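You operate a simulated robot arm through the tools that you are given. There is no shell and no other tool.

You are at the controls of a simulated robot arm. One attempt, no reset.

Task
Switch the heater on and warm tube 57 at 37C for one hold.
Fine: it is in the purple rack; lid down; leave it inside.

The check looks at the end state, three seconds after you hand in, the way a careful person would. Anything else that was tipped, shoved, dropped, spilled or broken makes it a failure. A push-on lid holds only when it is set on centred and level and pressed home; a screw cap is set on level and turned clockwise until tight.

Robot
A 6-joint arm with a fingered hand, fixed in place. Base frame: the origin is at the foot of the arm, x ahead of it, y to its left, z up; the work surface is at about z = 900. Units: mm, degrees, N and s.
With the tool pointing down near the work surface it reaches from about 140 to 840 mm from the base axis. Its first joint turns from -166.0 to 166.0 degrees. Payload 5 kg.
Tool frame: the origin (TCP) lies between the finger pads and is the grasp point; the fingertips stand 36 mm ahead of it; z points along the fingers, y is the line along which they close. The gripper opens to 120 mm. The gripper's body begins 42 mm behind the TCP. The gripper is a hand of 4 fingers: y runs from the thumb to the fingers, the wrist lies at [-19, -123, -211] in the tool frame, and closing takes about 1.5 s.
Orientation is that of the tool frame in the base frame, as a unit quaternion [w, x, y, z]. With the fingers straight down and the wrist toward the robot, the tool's x, y and z point along [0, 1, 0], [1, 0, 0] and [0, 0, -1] of the base frame.

Tools
- The arm moves only by the tool jog_arm. Its argument "commands" is a list of rows, each an object (a shift or turn left out is 0, a gripper value left out holds the last) with "linear": the shift along the tool's x, y, z in units of 50 mm (1.0 is 50 mm), a list of three; "dr": the turn, a rotation vector about the tool's x, y, z in units of 4 degrees (1.0 is 4 degrees), a list of three; "grip": the finger opening in mm, from 0 to 120. In form: [{"linear": [dx, dy, dz], "dr": [rx, ry, rz], "grip": grip}, ...]. A call has 1 to 20 rows; each row shifts and turns the commanded pose from where the row before left it, along the tool's axes as they then stand. A call with a number of a shift or a turn outside -1 to 1 is refused whole. Each row takes 0.2 s and may step no farther than 50 mm and 8.6 degrees from the row before; otherwise, or with a gripper value out of range, the whole call is refused. Where a pose cannot be reached the arm comes as near as it can. A force on the tool above 40 N (or 10 N above the force at the start of the call, whichever is more), or a blocked arm, ends the call early, and 0.2 s more pass. Each finger travels about 45 mm/s and halts on what it meets, pressing with about 22 N; the grip force reading is that of the motor and also rises with nothing between the fingers. The clock runs only during rows and for 0.2 s after the last one: add rows that do not move to give the fingers time. It gives the time, the measured TCP pose, the force on the tool (base axes), the opening and the grip force at its end, in the units of the frame above (readings bear some noise), with the torque about the TCP (base axes, N m) and any sound that the robot's microphone picked up.
- Cameras (640 x 400 px; columns grow to the right, rows downward): "scene" is fixed at [399.6, 649.8, 1710.7]; the picture's right is [-0.35, 0.94, 0.00], its down [0.85, 0.31, -0.43] and it looks along [-0.40, -0.15, -0.90] (base axes); focal length 325 px, centre (320, 200). "wrist" rides on the gripper at [73, -101, -142] in the tool frame; the picture's right is [-0.79, 0.29, -0.54], its down [-0.56, -0.70, 0.44] and it looks along [-0.25, 0.65, 0.71] (tool axes); focal length 280 px, centre (320, 200). There is no depth. A picture from a camera that has moved, and an enlarged one, comes with that camera's place and axes in the base frame and with its lens.
- camera(camera): a new picture of that camera. The clock stands still meanwhile.
- slide_trunk(by): slides the trunk up (or, below 0, down) by that many mm; the arm rides with it, the base frame stays. It gives what a move gives, with no picture.
- grasp_type(shape): the hand has 4 fingers and takes this shape, open, in about a second: jaw (thumb against the fingers, like two jaws); tri (thumb and two fingers); tip (a fingertip pinch); poke (one finger out to press); point (the index stretched); flat (the hand flat); cup (the hand cupped); fist (a fist). The gripper value then closes the fingers along that shape, each until it touches; the sizes above hold for jaw. It gives what a move gives, with no picture.
- inspect(camera, box): a new picture of the part [left, top, right, bottom] of that camera's present view, enlarged. The clock stands still meanwhile.
- hand_in(): hands the job in; it is judged then, once.

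Nothing tells you positions but the pictures and the camera data. Unless the task says otherwise, let go and move clear before handing in.

The tools are called after ">>>" as name(argument=value, ...) on one line, values as JSON. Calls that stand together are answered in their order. jog_arm: Moves the arm, as the interface text tells. Its arguments: {"type":"object","properties":{"commands":{"type":"array"}},"required":["commands"]} The other tools are called the same way: slide_trunk (by) slides the trunk up or down; grasp_type (shape) gives the hand a shape; camera (camera) takes a picture; inspect (camera, box) takes an enlarged picture of a part of a camera's view; hand_in () hands the job in.

At the start:

```text
clock: 0.0
eef_pos: [40.4, 713.9, 1281.9]
orientation: [0.0, 0.708, 0.706, 0.0]
wrist_force: [0.6, 0.3, 0.3]
wrist_torque: [0.01, 0.01, -0.01]
width: 119.6
grip_force: 0.0
shape: jaw
trunk travel left (down, up): [-824.0, 16.0]
```

scene: 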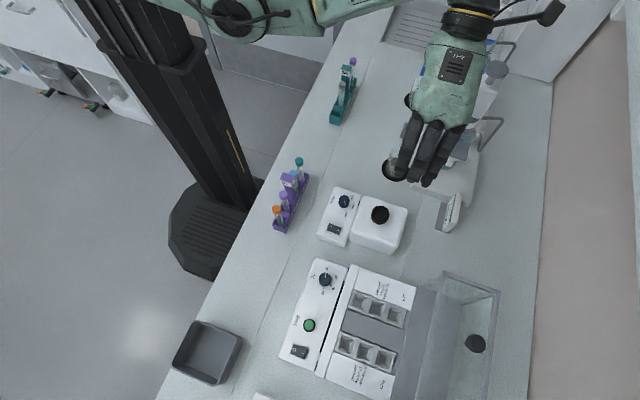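
wrist: 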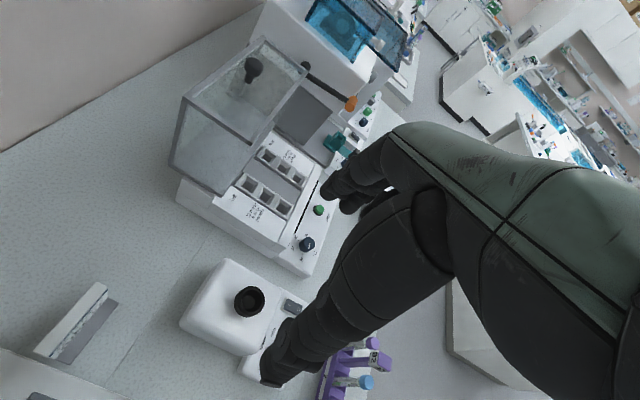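

I see a purple rack with several tubes, a vortex mixer, and a heater block with a hinged clear lid, a knob, a green button and a rocker switch. I'll take enlarged pictures before moving anything.

>>> inspect(camera="scene", box=[270, 250, 430, 400])

>>> inspect(camera="scene", box=[250, 140, 330, 240])

>>> inspect(camera="scene", box=[400, 250, 540, 400])

>>> inspect(camera="wrist", box=[160, 30, 400, 280])

>>> inspect(camera="wrist", box=[300, 320, 420, 400])

```text
2.67 times, centred on (350, 325) of scene
camera zoom: at [399.6, 649.8, 1710.7], right [-0.35, 0.94, 0.0], down [0.85, 0.31, -0.43], along [-0.4, -0.15, -0.9], focal length 867 px, centre (240, -133)
```

zoom: 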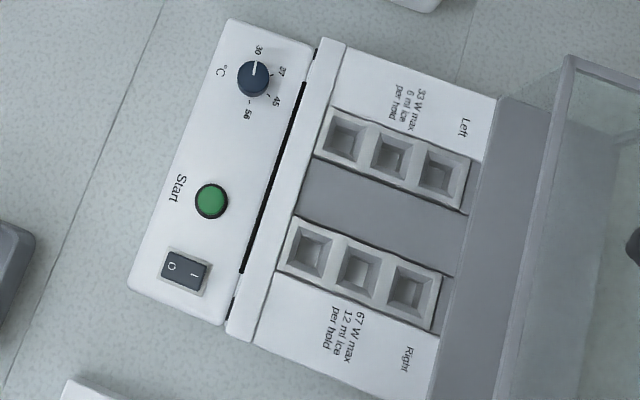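

```text
4.00 times, centred on (290, 190) of scene
camera zoom: at [399.6, 649.8, 1710.7], right [-0.35, 0.94, 0.0], down [0.85, 0.31, -0.43], along [-0.4, -0.15, -0.9], focal length 1300 px, centre (440, 240)
```

zoom: 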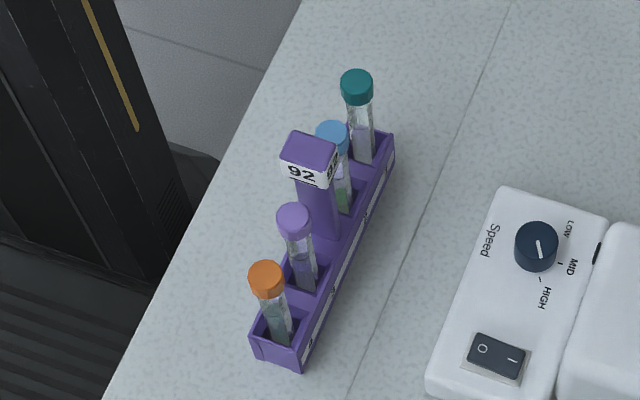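

```text
2.67 times, centred on (470, 325) of scene
camera zoom: at [399.6, 649.8, 1710.7], right [-0.35, 0.94, 0.0], down [0.85, 0.31, -0.43], along [-0.4, -0.15, -0.9], focal length 867 px, centre (-80, -133)
```

zoom: 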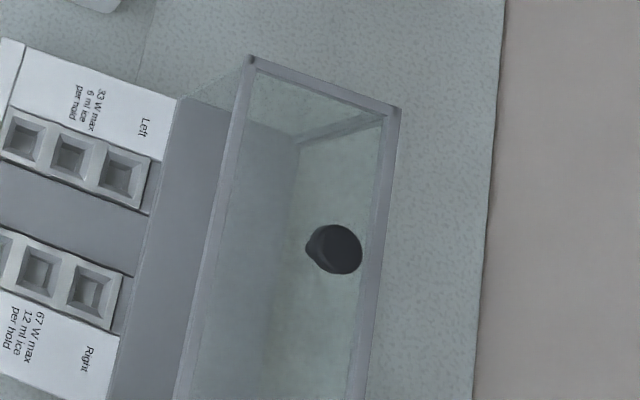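

```text
1.60 times, centred on (280, 155) of wrist
camera zoom: at [-61.2, 788.3, 1423.5], right [0.29, -0.79, 0.54], down [-0.7, -0.56, -0.44], along [0.65, -0.25, -0.71], focal length 449 px, centre (384, 272)
```

zoom: 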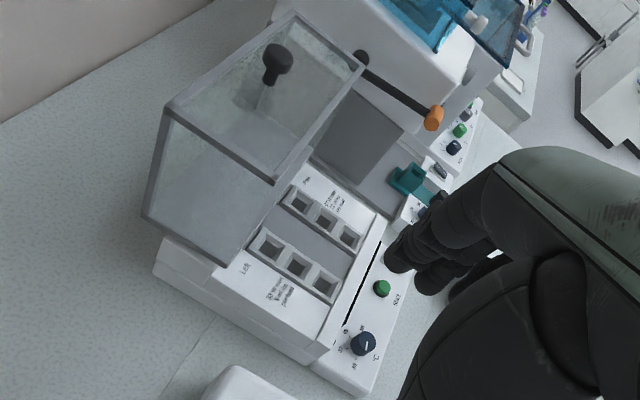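

```text
5.00 times, centred on (360, 360) of wrist
camera zoom: at [-61.2, 788.3, 1423.5], right [0.29, -0.79, 0.54], down [-0.7, -0.56, -0.44], along [0.65, -0.25, -0.71], focal length 1402 px, centre (120, -600)
```

zoom: 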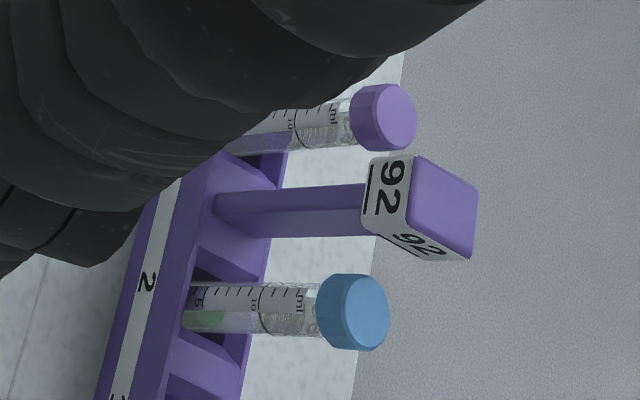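

The rack flag reads 92, so I need to find which tube is number 57. I also want a closer look at the lid and the other rack.

>>> inspect(camera="scene", box=[270, 150, 318, 180])

>>> inspect(camera="scene", box=[268, 185, 316, 235])

>>> inspect(camera="scene", box=[320, 40, 380, 130])

>>> inspect(camera="scene", box=[380, 100, 520, 240])

```text
13.33 times, centred on (294, 165) of scene
camera zoom: at [399.6, 649.8, 1710.7], right [-0.35, 0.94, 0.0], down [0.85, 0.31, -0.43], along [-0.4, -0.15, -0.9], focal length 4334 px, centre (667, 667)
```

zoom: 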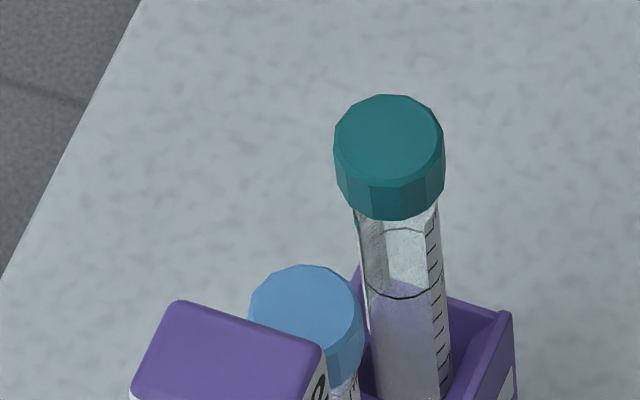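

```text
8.00 times, centred on (292, 210) of scene
camera zoom: at [399.6, 649.8, 1710.7], right [-0.35, 0.94, 0.0], down [0.85, 0.31, -0.43], along [-0.4, -0.15, -0.9], focal length 2600 px, centre (544, 120)
```

zoom: 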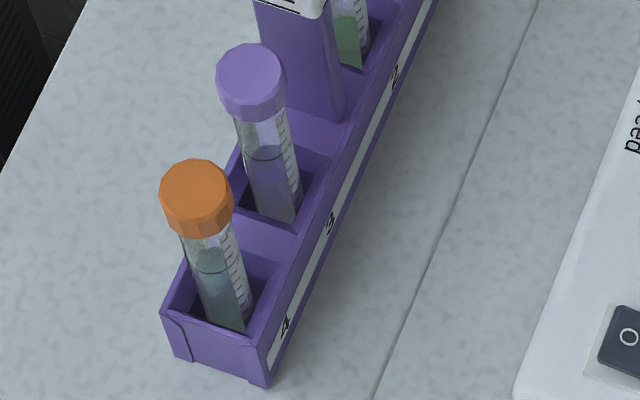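

```text
4.44 times, centred on (350, 85) of scene
camera zoom: at [399.6, 649.8, 1710.7], right [-0.35, 0.94, 0.0], down [0.85, 0.31, -0.43], along [-0.4, -0.15, -0.9], focal length 1444 px, centre (187, 711)
```

zoom: 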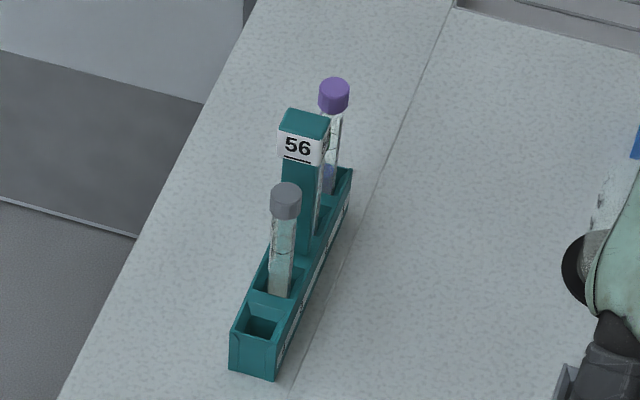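

```text
2.86 times, centred on (450, 170) of scene
camera zoom: at [399.6, 649.8, 1710.7], right [-0.35, 0.94, 0.0], down [0.85, 0.31, -0.43], along [-0.4, -0.15, -0.9], focal length 929 px, centre (-51, 286)
```

zoom: 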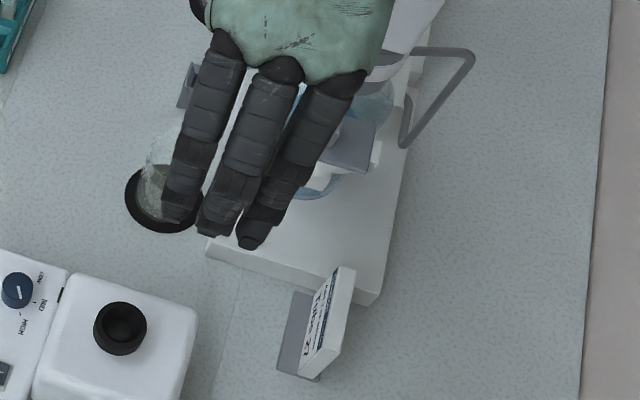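

A small stand card reads something like "Tubes 57". It may say what each tube is, so I'll enlarge it and look at it from the wrist camera too.

>>> inspect(camera="scene", box=[430, 185, 470, 235])

>>> inspect(camera="wrist", box=[20, 270, 140, 380])

>>> inspect(camera="wrist", box=[0, 340, 80, 400])

```text
8.00 times, centred on (450, 210) of scene
camera zoom: at [399.6, 649.8, 1710.7], right [-0.35, 0.94, 0.0], down [0.85, 0.31, -0.43], along [-0.4, -0.15, -0.9], focal length 2600 px, centre (-720, 120)
```

zoom: 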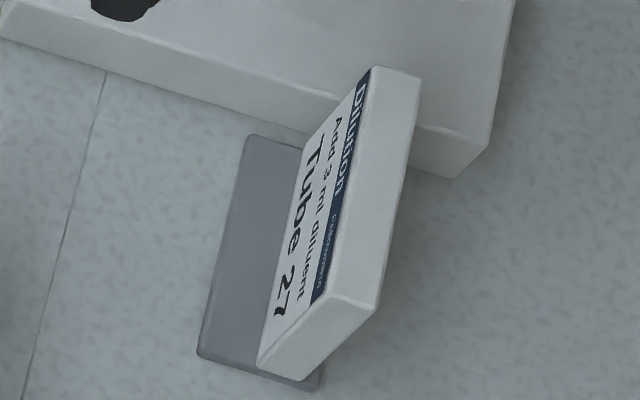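

```text
3.64 times, centred on (80, 325) of wrist
camera zoom: at [-61.2, 788.3, 1423.5], right [0.29, -0.79, 0.54], down [-0.7, -0.56, -0.44], along [0.65, -0.25, -0.71], focal length 1020 px, centre (1193, -254)
```

zoom: 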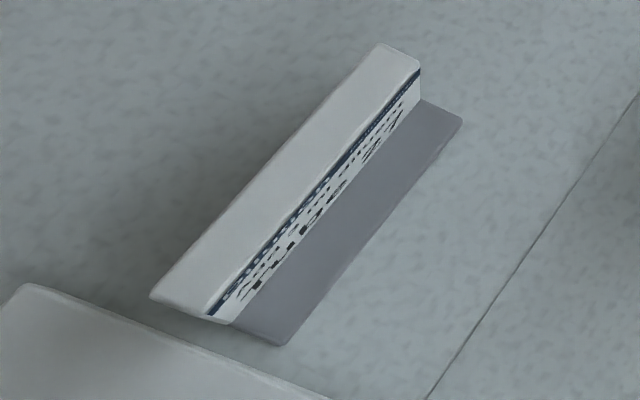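

```text
6.67 times, centred on (40, 370) of wrist
camera zoom: at [-61.2, 788.3, 1423.5], right [0.29, -0.79, 0.54], down [-0.7, -0.56, -0.44], along [0.65, -0.25, -0.71], focal length 1869 px, centre (2187, -933)
```

zoom: 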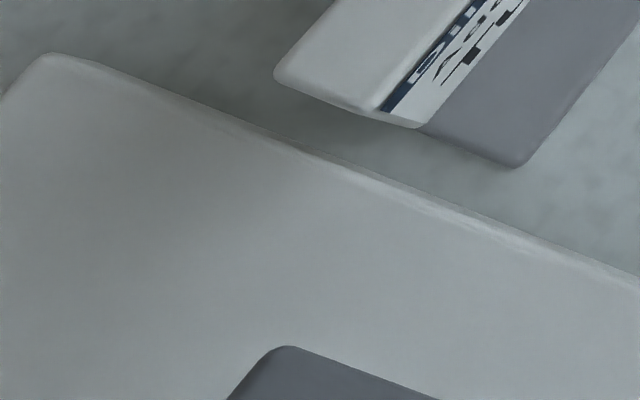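

The card is about tube 27, so it isn't part of this job. I'll swing the hand around at its current height so that the wrist camera faces the purple rack from the front.

>>> jog_arm(commands=[{"dr": [0, 0, -1]}, {"dr": [0, 0, -1]}, {"dr": [0, 0, -1]}, {"dr": [0, 0, -1]}, {"dr": [0, 0, -1]}, {"dr": [0, 0, -1]}, {"dr": [0, 0, -1]}, {"dr": [0, 0, -1]}, {"dr": [0, 0, -1]}, {"dr": [0, 0, -1]}, {"dr": [0, 0, -1]}, {"dr": [0, 0, -1]}, {"dr": [0, 0, -1]}, {"dr": [0, 0, -1]}, {"dr": [0, 0, -1]}, {"dr": [0, 0, -1]}, {"dr": [0, 0, -1]}, {"dr": [0, 0, -1]}, {"dr": [0, 0, -1]}, {"dr": [0, 0, -1]}])

>>> camera(camera="scene")

>>> camera(camera="wrist")

```text
clock: 4.2
eef_pos: [40.8, 714.0, 1282.2]
orientation: [0.0, 0.086, 0.996, 0.0]
wrist_force: [0.4, 0.5, 0.9]
wrist_torque: [-0.03, -0.01, -0.01]
width: 119.6
grip_force: 0.1
shape: jaw
trunk travel left (down, up): [-824.0, 16.0]
```

```text
taken
```

scene: 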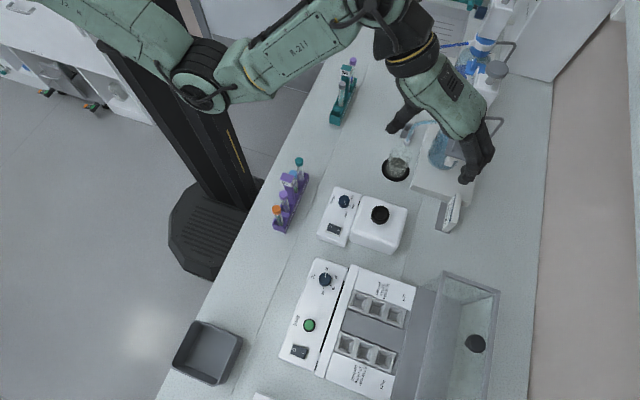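

```text
taken
camera wrist: at [-48.4, 628.2, 1423.7], right [0.83, 0.15, 0.54], down [0.43, -0.79, -0.44], along [0.36, 0.6, -0.71], focal length 280 px, centre (320, 200)
```

wrist: 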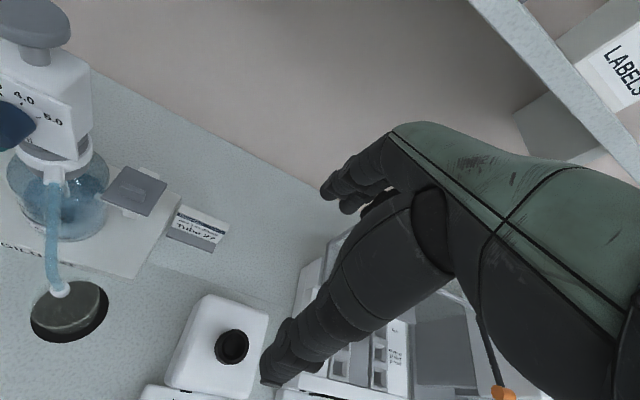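

The hand now points away from the robot. Next I'll pull it back toward the robot so the wrist camera looks over the purple rack.

>>> jog_arm(commands=[{"linear": [-0.2, -0.95, 0]}, {"linear": [-0.2, -0.95, 0]}, {"linear": [-0.2, -0.95, 0]}, {"linear": [-0.2, -0.95, 0]}, {"linear": [-0.2, -0.95, 0]}, {"linear": [-0.2, -0.95, 0]}, {"linear": [-0.2, -0.95, 0]}, {"linear": [-0.2, -0.95, 0]}])

>>> camera(camera="scene")

>>> camera(camera="wrist")

```text
clock: 6.0
eef_pos: [54.3, 385.3, 1200.0]
orientation: [0.0, 0.088, 0.996, 0.0]
wrist_force: [-0.4, -0.3, -0.3]
wrist_torque: [0.02, 0.01, 0.01]
width: 119.8
grip_force: 0.1
shape: jaw
out of reach, approached as far as the arm can: row 4, 5, 6, 7, 8
trunk travel left (down, up): [-824.0, 16.0]
```

```text
taken
```

scene: 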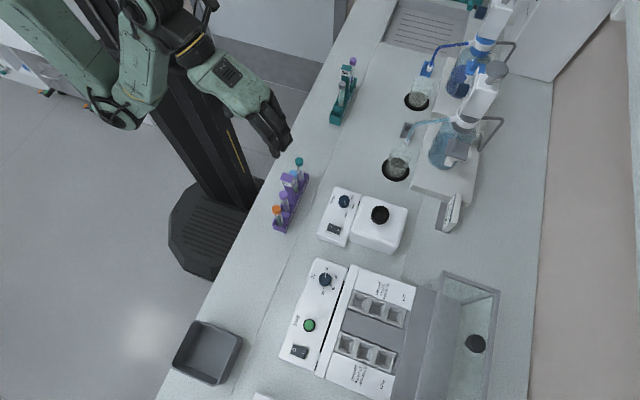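

```text
taken
camera wrist: at [-35.0, 300.7, 1342.9], right [0.83, 0.15, 0.54], down [0.43, -0.79, -0.44], along [0.36, 0.6, -0.71], focal length 280 px, centre (320, 200)
```

wrist: 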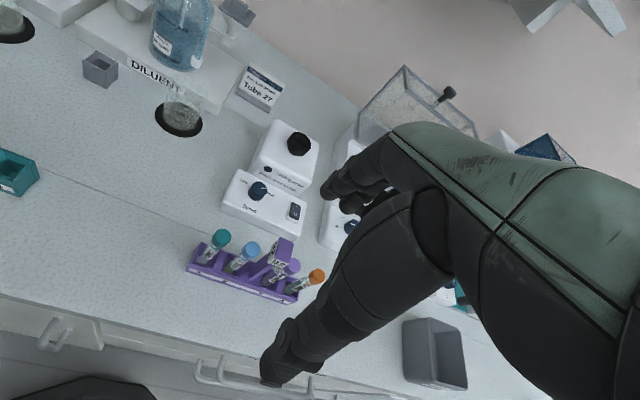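

Now the tubes are in view from the robot side. I'll enlarge them to look for their numbers.

>>> inspect(camera="wrist", box=[180, 220, 260, 290])

>>> inspect(camera="wrist", box=[250, 230, 330, 305])

>>> inspect(camera="wrist", box=[220, 50, 300, 120])

>>> inspect(camera="wrist", box=[330, 50, 490, 150])

```text
5.71 times, centred on (220, 255) of wrist
camera zoom: at [-35.0, 300.7, 1342.9], right [0.83, 0.15, 0.54], down [0.43, -0.79, -0.44], along [0.36, 0.6, -0.71], focal length 1602 px, centre (891, -114)
```

zoom: 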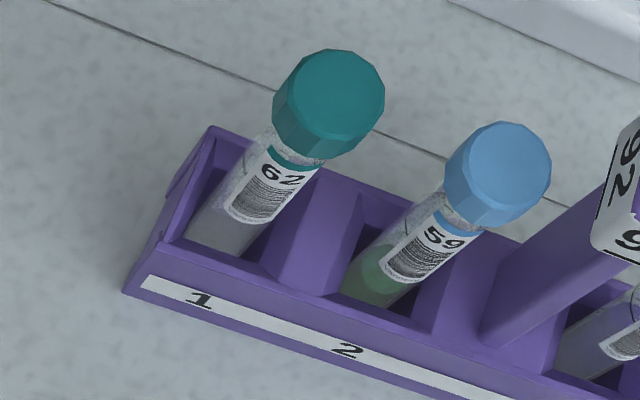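

```text
5.33 times, centred on (290, 268) of wrist
camera zoom: at [-35.0, 300.7, 1342.9], right [0.83, 0.15, 0.54], down [0.43, -0.79, -0.44], along [0.36, 0.6, -0.71], focal length 1495 px, centre (480, -160)
```

zoom: 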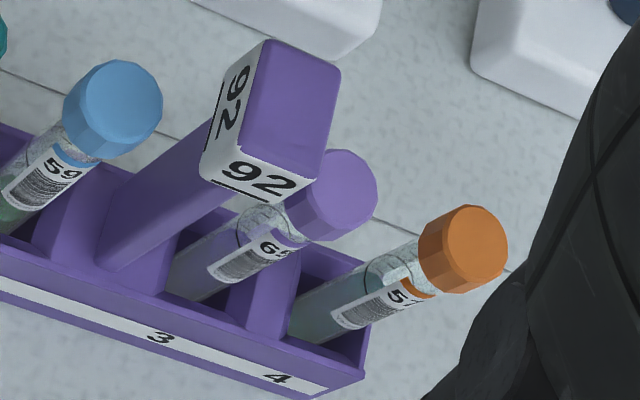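

```text
5.71 times, centred on (260, 85) of wrist
camera zoom: at [-35.0, 300.7, 1342.9], right [0.83, 0.15, 0.54], down [0.43, -0.79, -0.44], along [0.36, 0.6, -0.71], focal length 1602 px, centre (663, 857)
```

zoom: 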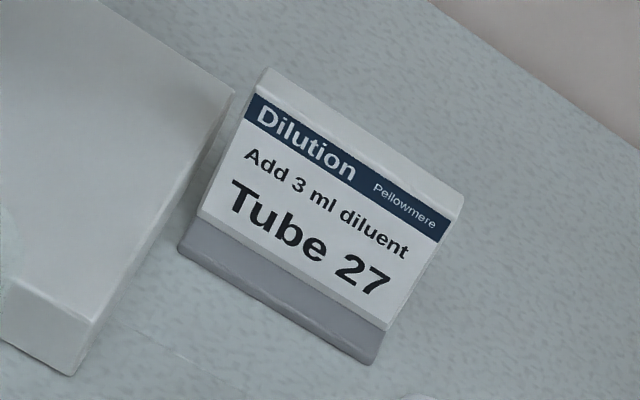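

```text
4.00 times, centred on (410, 100) of wrist
camera zoom: at [-35.0, 300.7, 1342.9], right [0.83, 0.15, 0.54], down [0.43, -0.79, -0.44], along [0.36, 0.6, -0.71], focal length 1122 px, centre (-40, 600)
```

zoom: 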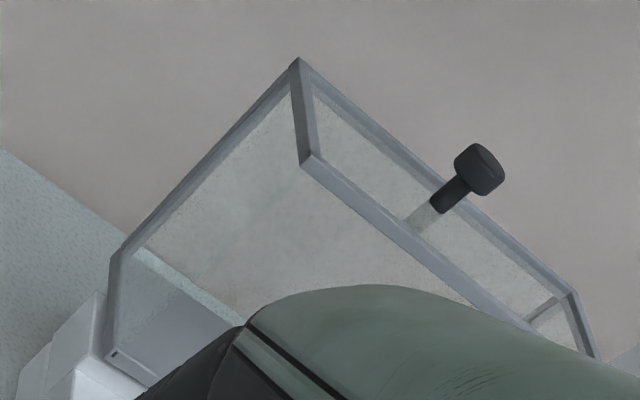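

Slot 1 is tube 62, slot 2 is tube 59, slot 3 is in the 60s and slot 4 (orange cap) starts with a 5. I'll zoom in on slot 4 and check its contents.

>>> inspect(camera="wrist", box=[302, 264, 334, 298])

>>> inspect(camera="scene", box=[266, 202, 302, 232])

>>> inspect(camera="wrist", box=[280, 250, 310, 285])

```text
11.76 times, centred on (318, 281) of wrist
camera zoom: at [-35.0, 300.7, 1342.9], right [0.83, 0.15, 0.54], down [0.43, -0.79, -0.44], along [0.36, 0.6, -0.71], focal length 3299 px, centre (344, -753)
```

zoom: 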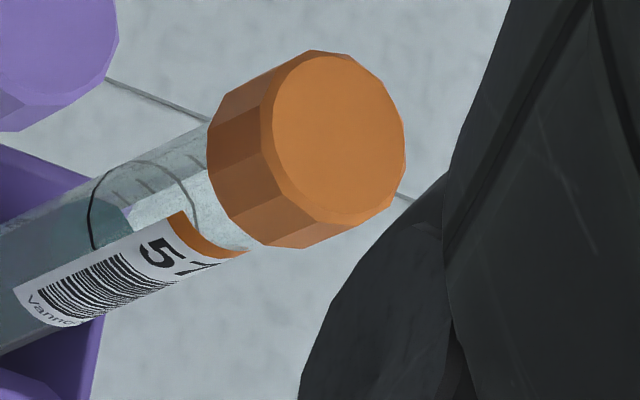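

```text
13.33 times, centred on (284, 217) of scene
camera zoom: at [399.6, 649.8, 1710.7], right [-0.35, 0.94, 0.0], down [0.85, 0.31, -0.43], along [-0.4, -0.15, -0.9], focal length 4334 px, centre (800, -27)
```

zoom: 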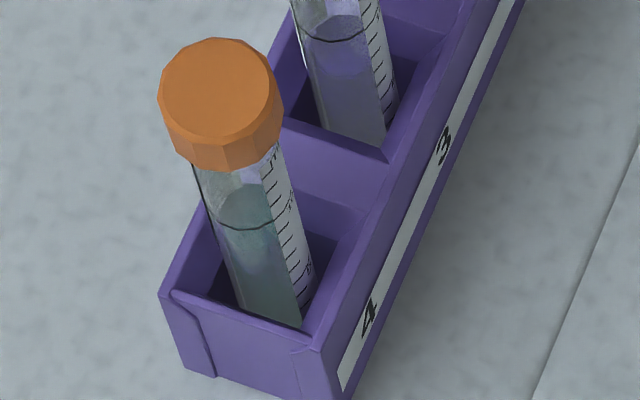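

```text
11.43 times, centred on (295, 268) of wrist
camera zoom: at [-35.0, 300.7, 1342.9], right [0.83, 0.15, 0.54], down [0.43, -0.79, -0.44], along [0.36, 0.6, -0.71], focal length 3204 px, centre (606, -571)
```

zoom: 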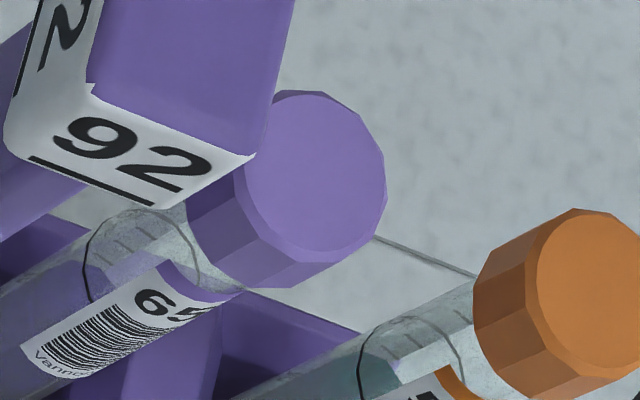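

Slot 4 is tube 57, under the orange cap near (151, 449), cap top about z 1018. Next I'll study the heater's panel and wells closely.

>>> inspect(camera="scene", box=[308, 258, 348, 298])

>>> inspect(camera="scene", box=[280, 305, 340, 375])

>>> inspect(camera="scene", box=[325, 285, 425, 385])

>>> inspect(camera="scene", box=[420, 265, 520, 365])

```text
10.00 times, centred on (328, 278) of scene
camera zoom: at [399.6, 649.8, 1710.7], right [-0.35, 0.94, 0.0], down [0.85, 0.31, -0.43], along [-0.4, -0.15, -0.9], focal length 3250 px, centre (240, -580)
```

zoom: 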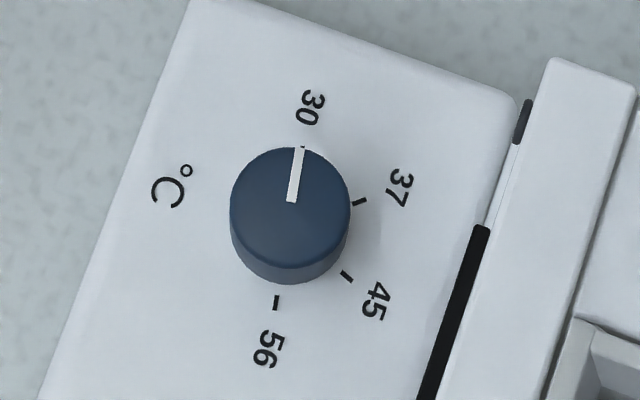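

```text
5.71 times, centred on (310, 340) of scene
camera zoom: at [399.6, 649.8, 1710.7], right [-0.35, 0.94, 0.0], down [0.85, 0.31, -0.43], along [-0.4, -0.15, -0.9], focal length 1857 px, centre (377, -600)
```

zoom: 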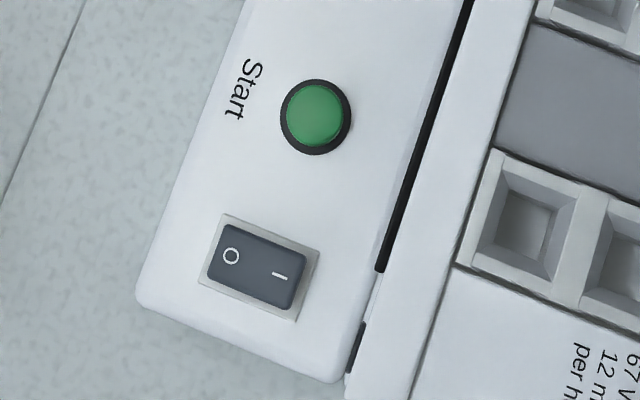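

```text
4.00 times, centred on (375, 335) of scene
camera zoom: at [399.6, 649.8, 1710.7], right [-0.35, 0.94, 0.0], down [0.85, 0.31, -0.43], along [-0.4, -0.15, -0.9], focal length 1300 px, centre (100, -340)
```

zoom: 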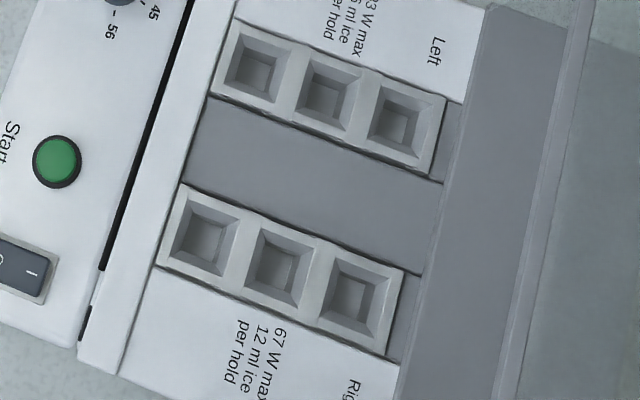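

```text
4.00 times, centred on (470, 315) of scene
camera zoom: at [399.6, 649.8, 1710.7], right [-0.35, 0.94, 0.0], down [0.85, 0.31, -0.43], along [-0.4, -0.15, -0.9], focal length 1300 px, centre (-280, -260)
```

zoom: 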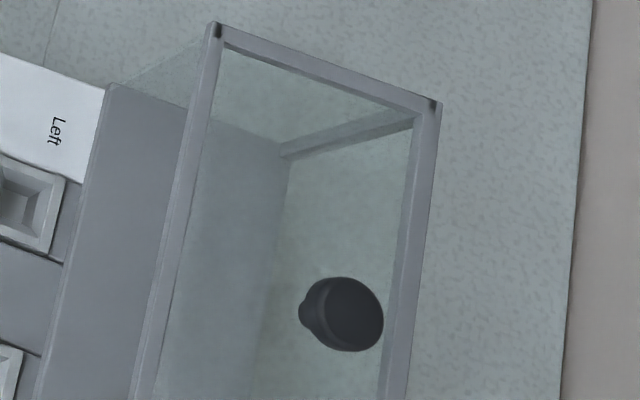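

The wells look about 40 mm apart and the panel is near z 940. I'll move the hand above the front of the heater to see it from a second angle and fix the heights.

>>> jog_arm(commands=[{"linear": [-0.652, 0.64, 0]}, {"linear": [-0.652, 0.64, 0]}, {"linear": [-0.652, 0.64, 0]}, {"linear": [-0.652, 0.64, 0]}, {"linear": [-0.652, 0.64, 0]}, {"linear": [-0.652, 0.64, 0]}, {"linear": [-0.652, 0.64, 0]}])

>>> camera(camera="scene")

>>> camera(camera="wrist")

```text
clock: 7.6
eef_pos: [318.1, 570.8, 1197.6]
orientation: [-0.001, 0.087, 0.996, -0.001]
wrist_force: [0.5, -0.4, 0.4]
wrist_torque: [-0.03, 0.01, 0.04]
width: 119.7
grip_force: 0.1
shape: jaw
trunk travel left (down, up): [-824.0, 16.0]
```

```text
taken
```

scene: 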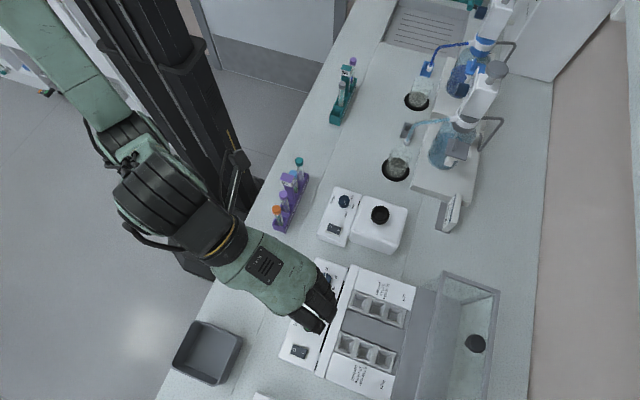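

```text
taken
camera wrist: at [229.2, 484.9, 1338.6], right [0.83, 0.15, 0.54], down [0.43, -0.79, -0.44], along [0.36, 0.6, -0.72], focal length 280 px, centre (320, 200)
```

wrist: 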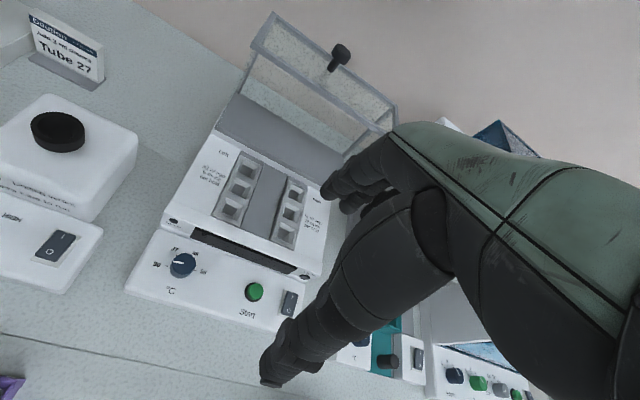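

This is a good view of the heater: knob, Start button, rocker and both blocks. I'll enlarge each part.

>>> inspect(camera="wrist", box=[130, 220, 310, 340])

>>> inspect(camera="wrist", box=[190, 130, 340, 250])

>>> inspect(camera="wrist", box=[200, 0, 420, 150])

```text
3.33 times, centred on (220, 280) of wrist
camera zoom: at [229.2, 484.9, 1338.6], right [0.83, 0.15, 0.54], down [0.43, -0.79, -0.44], along [0.36, 0.6, -0.72], focal length 935 px, centre (653, -67)
```

zoom: 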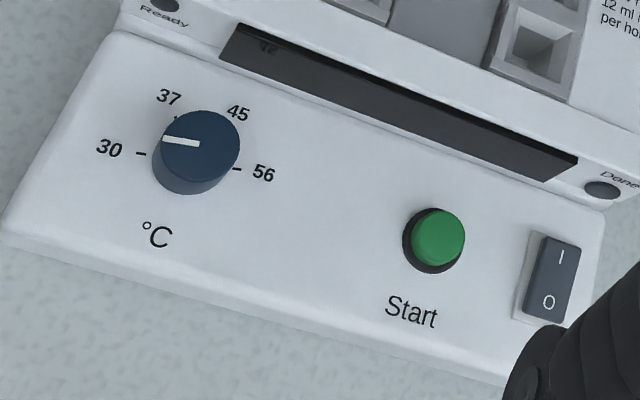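

```text
3.33 times, centred on (265, 190) of wrist
camera zoom: at [229.2, 484.9, 1338.6], right [0.83, 0.15, 0.54], down [0.43, -0.79, -0.44], along [0.36, 0.6, -0.72], focal length 935 px, centre (503, 233)
```

zoom: 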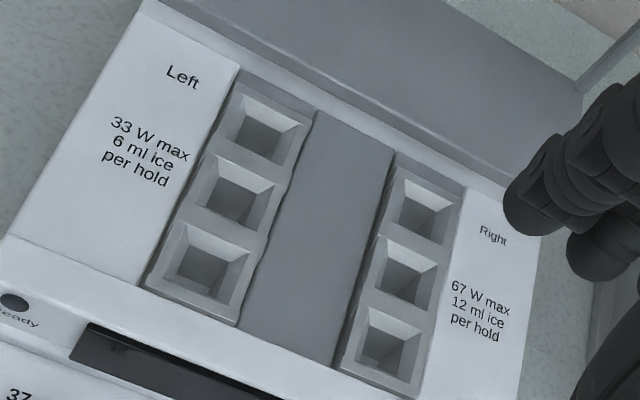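

```text
2.67 times, centred on (310, 75) of wrist
camera zoom: at [229.2, 484.9, 1338.6], right [0.83, 0.15, 0.54], down [0.43, -0.79, -0.44], along [0.36, 0.6, -0.72], focal length 748 px, centre (347, 533)
```

zoom: 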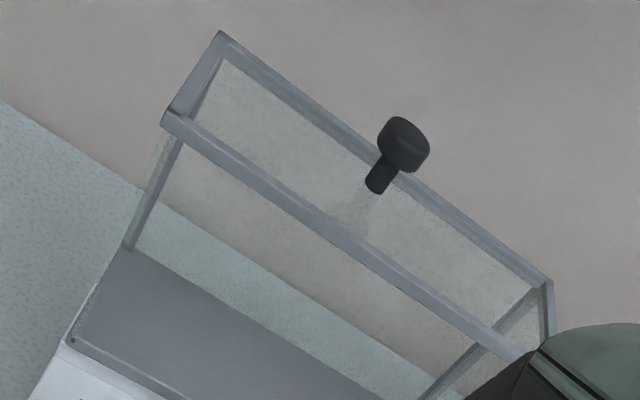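

The heater also has Ready and Done lamps and a display. I'll put the hand in the poke shape here in free air and see where the fingertip sits.

>>> grasp_type(shape="poke")

>>> camera(camera="wrist")

>>> inspect(camera="scene", box=[200, 220, 360, 370])

```text
clock: 8.5
eef_pos: [316.7, 567.4, 1198.2]
orientation: [0.0, 0.087, 0.996, 0.0]
wrist_force: [-0.5, -0.8, 0.1]
wrist_torque: [0.0, -0.04, 0.0]
width: 0.0
grip_force: 0.0
shape: poke
trunk travel left (down, up): [-824.0, 16.0]
```

```text
taken
camera wrist: at [226.4, 483.1, 1339.7], right [0.83, 0.15, 0.54], down [0.43, -0.79, -0.44], along [0.36, 0.6, -0.71], focal length 280 px, centre (320, 200)
```

wrist: 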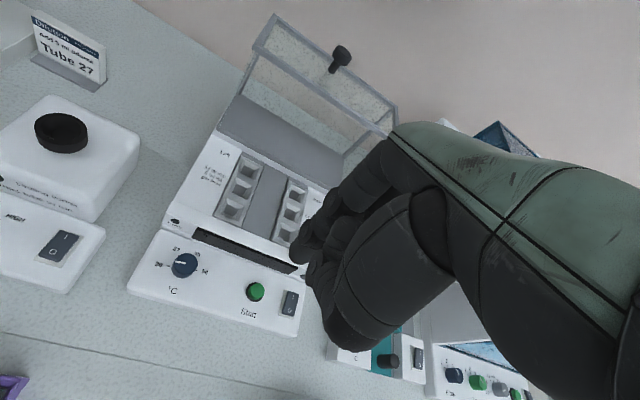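

```text
2.67 times, centred on (280, 295) of scene
camera zoom: at [399.6, 649.8, 1710.7], right [-0.35, 0.94, 0.0], down [0.85, 0.31, -0.43], along [-0.4, -0.15, -0.9], focal length 867 px, centre (427, -53)
```

zoom: 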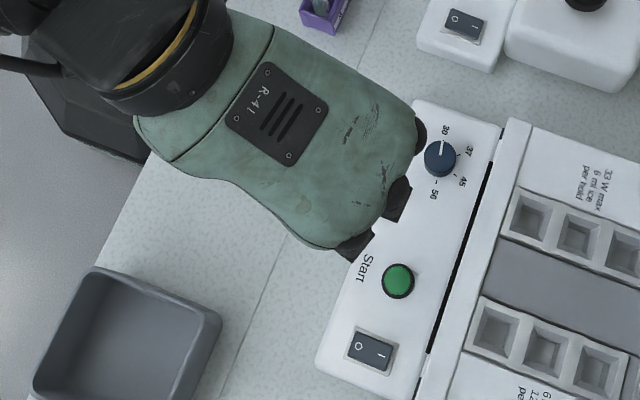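

The fingertip is partly hidden, so I'll enlarge the hand region.

>>> inspect(camera="wrist", box=[270, 180, 430, 360])

>>> inspect(camera="scene", box=[270, 240, 330, 320])

```text
2.22 times, centred on (350, 270) of wrist
camera zoom: at [226.4, 483.1, 1339.7], right [0.83, 0.15, 0.54], down [0.43, -0.79, -0.44], along [0.36, 0.6, -0.71], focal length 623 px, centre (253, 44)
```

zoom: 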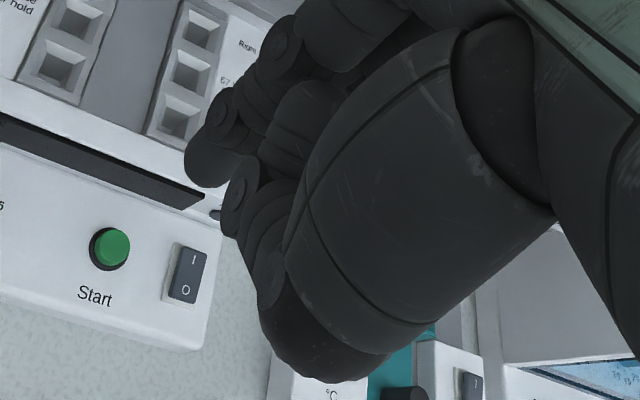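

```text
5.00 times, centred on (300, 280) of scene
camera zoom: at [399.6, 649.8, 1710.7], right [-0.35, 0.94, 0.0], down [0.85, 0.31, -0.43], along [-0.4, -0.15, -0.9], focal length 1625 px, centre (420, -200)
```

zoom: 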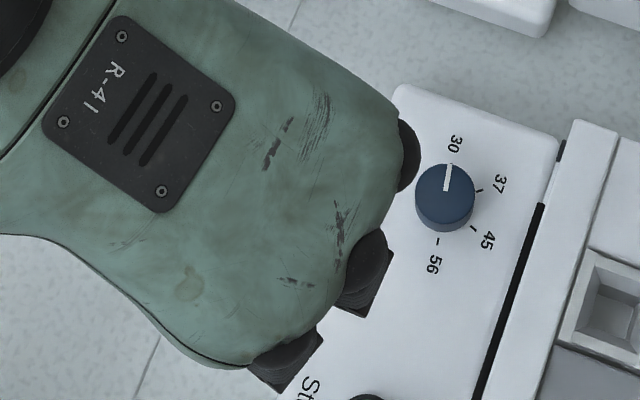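

I'll tilt the fingers forward and up so the scene camera can see which finger sticks out and how far.

>>> jog_arm(commands=[{"dr": [-1, 0, 0]}, {"dr": [-1, 0, 0]}, {"dr": [-1, 0, 0]}, {"dr": [-1, 0, 0]}, {"dr": [-1, 0, 0]}, {"dr": [-1, 0, 0]}, {"dr": [-1, 0, 0]}, {"dr": [-1, 0, 0]}, {"dr": [-1, 0, 0]}, {"dr": [-1, 0, 0]}, {"dr": [-1, 0, 0]}, {"dr": [-1, 0, 0]}, {"dr": [-1, 0, 0]}, {"dr": [-1, 0, 0]}, {"dr": [-1, 0, 0]}])

>>> camera(camera="scene")

>>> camera(camera="wrist")

```text
clock: 11.7
eef_pos: [316.2, 569.8, 1200.9]
orientation: [0.044, 0.076, 0.862, 0.499]
wrist_force: [-0.2, -0.4, 0.2]
wrist_torque: [0.01, -0.01, 0.0]
width: 0.2
grip_force: 0.1
shape: poke
trunk travel left (down, up): [-824.0, 16.0]
```

```text
taken
```

scene: 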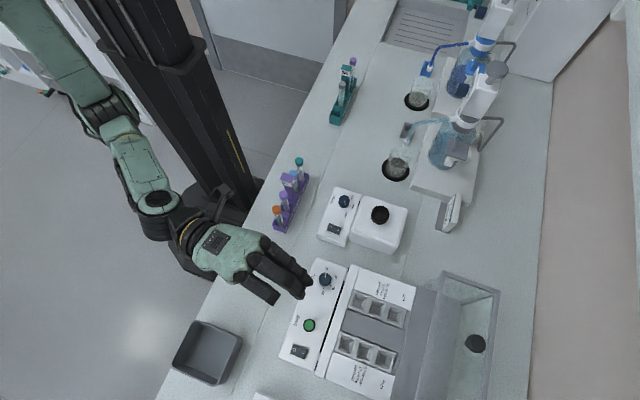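

```text
taken
camera wrist: at [214.5, 412.2, 1182.8], right [0.72, -0.46, 0.52], down [0.56, -0.06, -0.83], along [0.41, 0.89, 0.21], focal length 280 px, centre (320, 200)
```

wrist: 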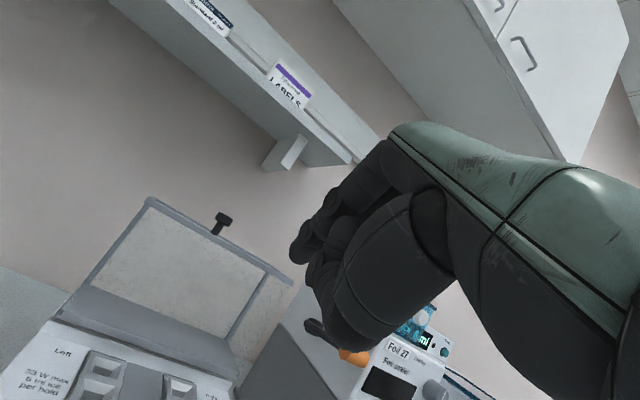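

>>> inspect(camera="scene", box=[190, 215, 330, 315])

>>> inspect(camera="wrist", box=[270, 150, 410, 370])

```text
4.00 times, centred on (260, 265) of scene
camera zoom: at [399.6, 649.8, 1710.7], right [-0.35, 0.94, 0.0], down [0.85, 0.31, -0.43], along [-0.4, -0.15, -0.9], focal length 1300 px, centre (560, -60)
```

zoom: 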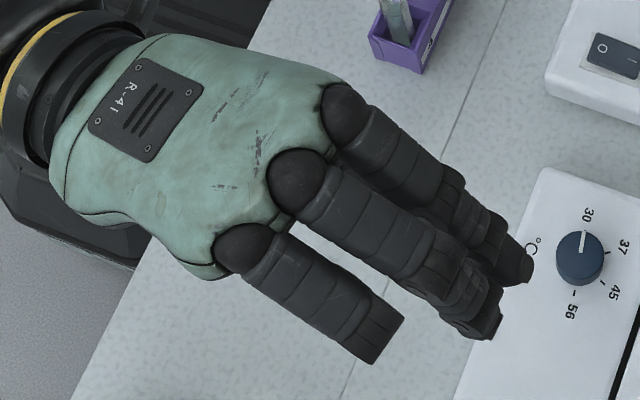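

```text
1.82 times, centred on (340, 260) of wrist
camera zoom: at [214.5, 412.2, 1182.8], right [0.72, -0.46, 0.52], down [0.56, -0.06, -0.83], along [0.41, 0.89, 0.21], focal length 510 px, centre (284, 91)
```

zoom: 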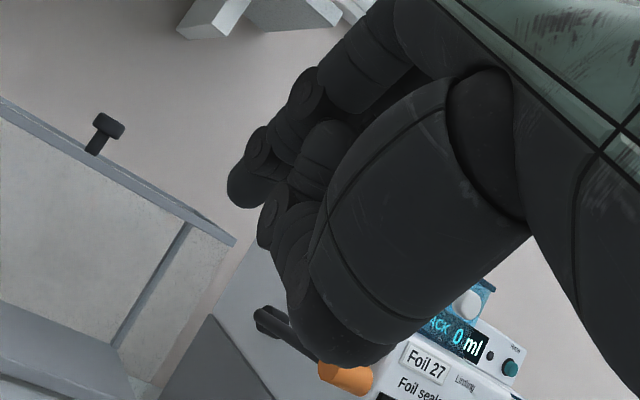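

Two fingers seem to reach forward. I'll enlarge further to tell which one is the poking finger.

>>> inspect(camera="scene", box=[265, 245, 325, 310])

>>> inspect(camera="wrist", box=[280, 180, 360, 290])

```text
6.15 times, centred on (295, 278) of scene
camera zoom: at [399.6, 649.8, 1710.7], right [-0.35, 0.94, 0.0], down [0.85, 0.31, -0.43], along [-0.4, -0.15, -0.9], focal length 2000 px, centre (474, -277)
```

zoom: 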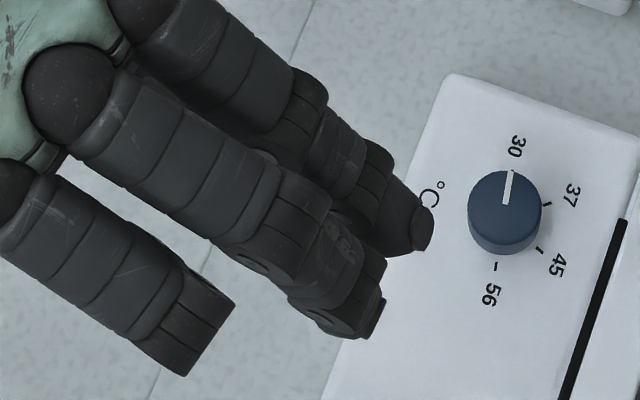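

```text
3.64 times, centred on (320, 235) of wrist
camera zoom: at [214.5, 412.2, 1182.8], right [0.72, -0.46, 0.52], down [0.56, -0.06, -0.83], along [0.41, 0.89, 0.21], focal length 1020 px, centre (320, 73)
```

zoom: 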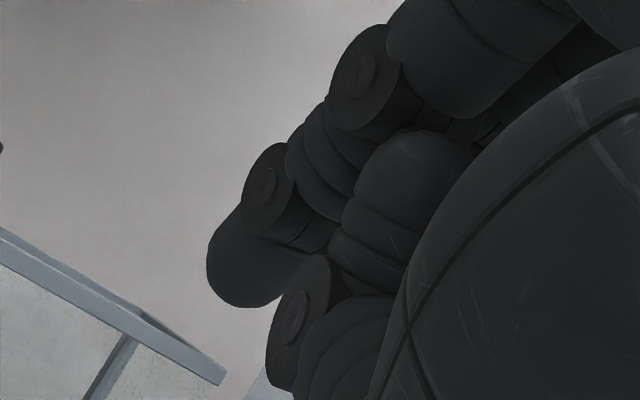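

The index finger is the poker; its tip sits at about (12, -2, 36) in the tool frame. I'll bring the hand back to straight down, square it with the base axes and move above the "I" end of the heater's rocker.

>>> jog_arm(commands=[{"dr": [1, 0, 0]}, {"dr": [1, 0, 0]}, {"dr": [1, 0, 0]}, {"dr": [1, 0, 0]}, {"dr": [1, 0, 0]}, {"dr": [1, 0, 0]}, {"dr": [1, 0, 0]}, {"dr": [1, 0, 0]}, {"dr": [1, 0, 0]}, {"dr": [1, 0, 0]}, {"dr": [1, 0, 0]}, {"dr": [1, 0, 0]}, {"dr": [1, 0, 0]}, {"dr": [1, 0, 0]}, {"dr": [1, 0, 0]}, {"dr": [0, 0, -1]}, {"dr": [0, 0, -1]}, {"dr": [0, 0, -0.5]}])

>>> jog_arm(commands=[{"linear": [-0.535, 0.235, 0.0]}, {"linear": [-0.535, 0.235, 0.6]}, {"linear": [-0.535, 0.235, 0.7]}, {"linear": [-0.535, 0.235, 0.7]}, {}])

>>> camera(camera="wrist")

>>> inspect(camera="scene", box=[250, 250, 410, 400])

```text
clock: 15.5
eef_pos: [317.1, 569.3, 1200.8]
orientation: [0.0, 0.0, 1.0, 0.0]
wrist_force: [0.7, 0.1, 1.0]
wrist_torque: [0.02, 0.0, 0.01]
width: 0.1
grip_force: 0.1
shape: poke
trunk travel left (down, up): [-824.0, 16.0]
```

```text
clock: 16.7
eef_pos: [422.4, 617.4, 1102.8]
orientation: [0.0, 0.0, 1.0, 0.0]
wrist_force: [-0.3, -0.8, 0.3]
wrist_torque: [-0.03, -0.02, 0.04]
width: 0.0
grip_force: 0.1
shape: poke
trunk travel left (down, up): [-824.0, 16.0]
```

```text
taken
camera wrist: at [350.3, 517.5, 1244.4], right [0.79, 0.29, 0.54], down [0.56, -0.7, -0.44], along [0.25, 0.65, -0.71], focal length 280 px, centre (320, 200)
```

wrist: 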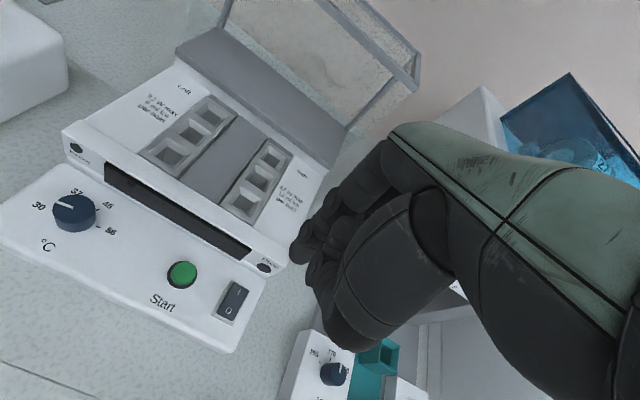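

```text
2.67 times, centred on (330, 325) of scene
camera zoom: at [399.6, 649.8, 1710.7], right [-0.35, 0.94, 0.0], down [0.85, 0.31, -0.43], along [-0.4, -0.15, -0.9], focal length 867 px, centre (293, -133)
```

zoom: 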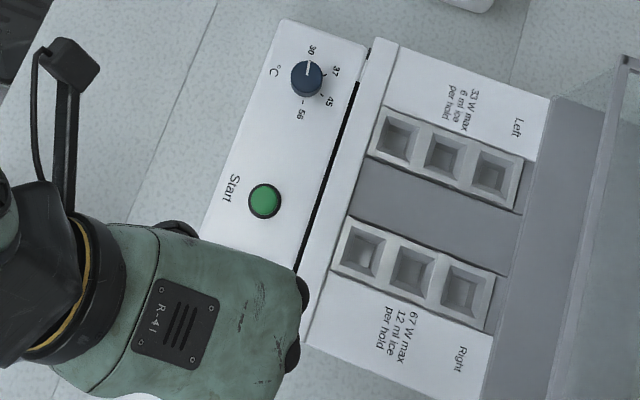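

The fingertip should be right above the "I" mark. I'll check that in an enlarged wrist picture before going down.

>>> inspect(camera="wrist", box=[180, 220, 340, 340])

```text
3.33 times, centred on (260, 280) of wrist
camera zoom: at [350.3, 517.5, 1244.4], right [0.79, 0.29, 0.54], down [0.56, -0.7, -0.44], along [0.25, 0.65, -0.71], focal length 935 px, centre (520, -67)
```

zoom: 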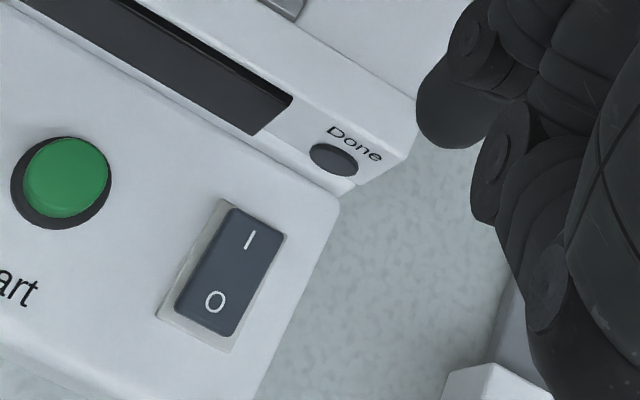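

Alignment matches the prediction. I'll go down to about 10 mm above the rocker and look again.

>>> jog_arm(commands=[{"linear": [0, 0, 0.9]}, {"linear": [0, 0, 0.8]}, {"linear": [0, 0, 0.4]}, {}])

>>> inspect(camera="wrist", box=[220, 190, 380, 310])

```text
clock: 17.7
eef_pos: [423.7, 617.0, 995.3]
orientation: [-0.001, 0.001, 1.0, 0.001]
wrist_force: [-0.3, 0.2, 0.2]
wrist_torque: [-0.04, -0.01, 0.03]
width: 0.1
grip_force: 0.1
shape: poke
trunk travel left (down, up): [-824.0, 16.0]
```

```text
3.33 times, centred on (300, 250) of wrist
camera zoom: at [351.5, 518.0, 1136.7], right [0.79, 0.29, 0.54], down [0.56, -0.7, -0.44], along [0.25, 0.65, -0.71], focal length 935 px, centre (387, 33)
```

zoom: 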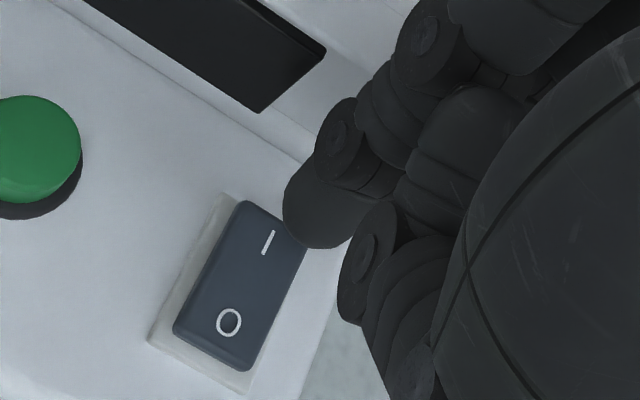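

The tip is just over the "I" mark, about 13 mm up. I'll press down in small steps.

>>> jog_arm(commands=[{"linear": [0, 0, 0.12]}, {"linear": [0, 0, 0.1]}, {"linear": [0, 0, 0.06]}, {}])

>>> inspect(camera="wrist", box=[220, 190, 380, 310])

```text
clock: 18.7
eef_pos: [424.7, 617.9, 981.6]
orientation: [0.0, 0.0, 1.0, 0.0]
wrist_force: [-0.9, -2.5, 1.1]
wrist_torque: [0.06, -0.04, -0.03]
width: 0.0
grip_force: 0.1
shape: poke
trunk travel left (down, up): [-824.0, 16.0]
```

```text
3.33 times, centred on (300, 250) of wrist
camera zoom: at [351.2, 517.3, 1123.2], right [0.79, 0.29, 0.54], down [0.56, -0.7, -0.44], along [0.25, 0.65, -0.71], focal length 935 px, centre (387, 33)
```

zoom: 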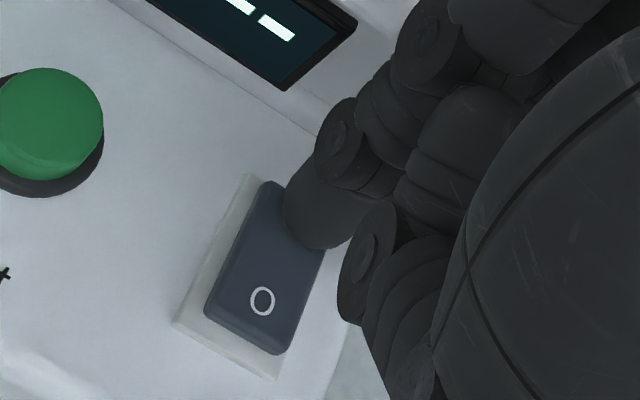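

The display has lit up, so the heater is on. I'll lift off and look at the panel.

>>> jog_arm(commands=[{"linear": [0, 0, -0.5]}, {"linear": [0, 0, -1]}, {"linear": [0, 0, -1]}, {}])

>>> camera(camera="wrist")

>>> inspect(camera="wrist", box=[40, 110, 290, 320])

```text
clock: 19.7
eef_pos: [424.2, 616.5, 1108.7]
orientation: [0.0, 0.001, 1.0, 0.001]
wrist_force: [-0.3, 0.2, 0.1]
wrist_torque: [-0.02, 0.02, -0.04]
width: 0.0
grip_force: 0.1
shape: poke
trunk travel left (down, up): [-824.0, 16.0]
```

```text
taken
camera wrist: at [351.7, 517.1, 1249.7], right [0.79, 0.29, 0.54], down [0.56, -0.7, -0.44], along [0.25, 0.65, -0.71], focal length 280 px, centre (320, 200)
```

wrist: 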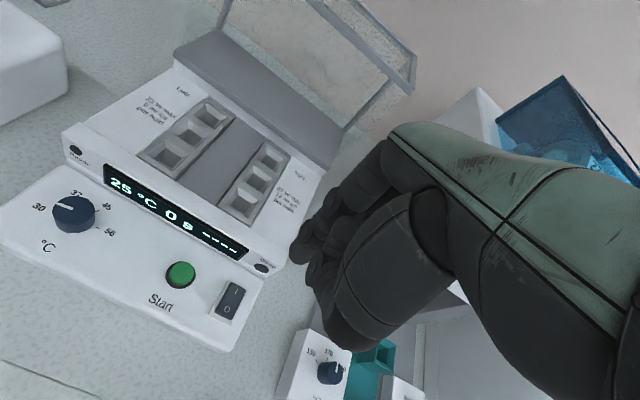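

```text
1.90 times, centred on (165, 215) of wrist
camera zoom: at [351.7, 517.1, 1249.7], right [0.79, 0.29, 0.54], down [0.56, -0.7, -0.44], along [0.25, 0.65, -0.71], focal length 534 px, centre (615, 171)
```

zoom: 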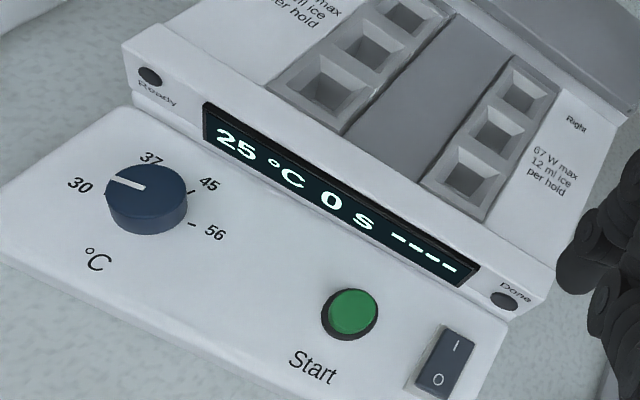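

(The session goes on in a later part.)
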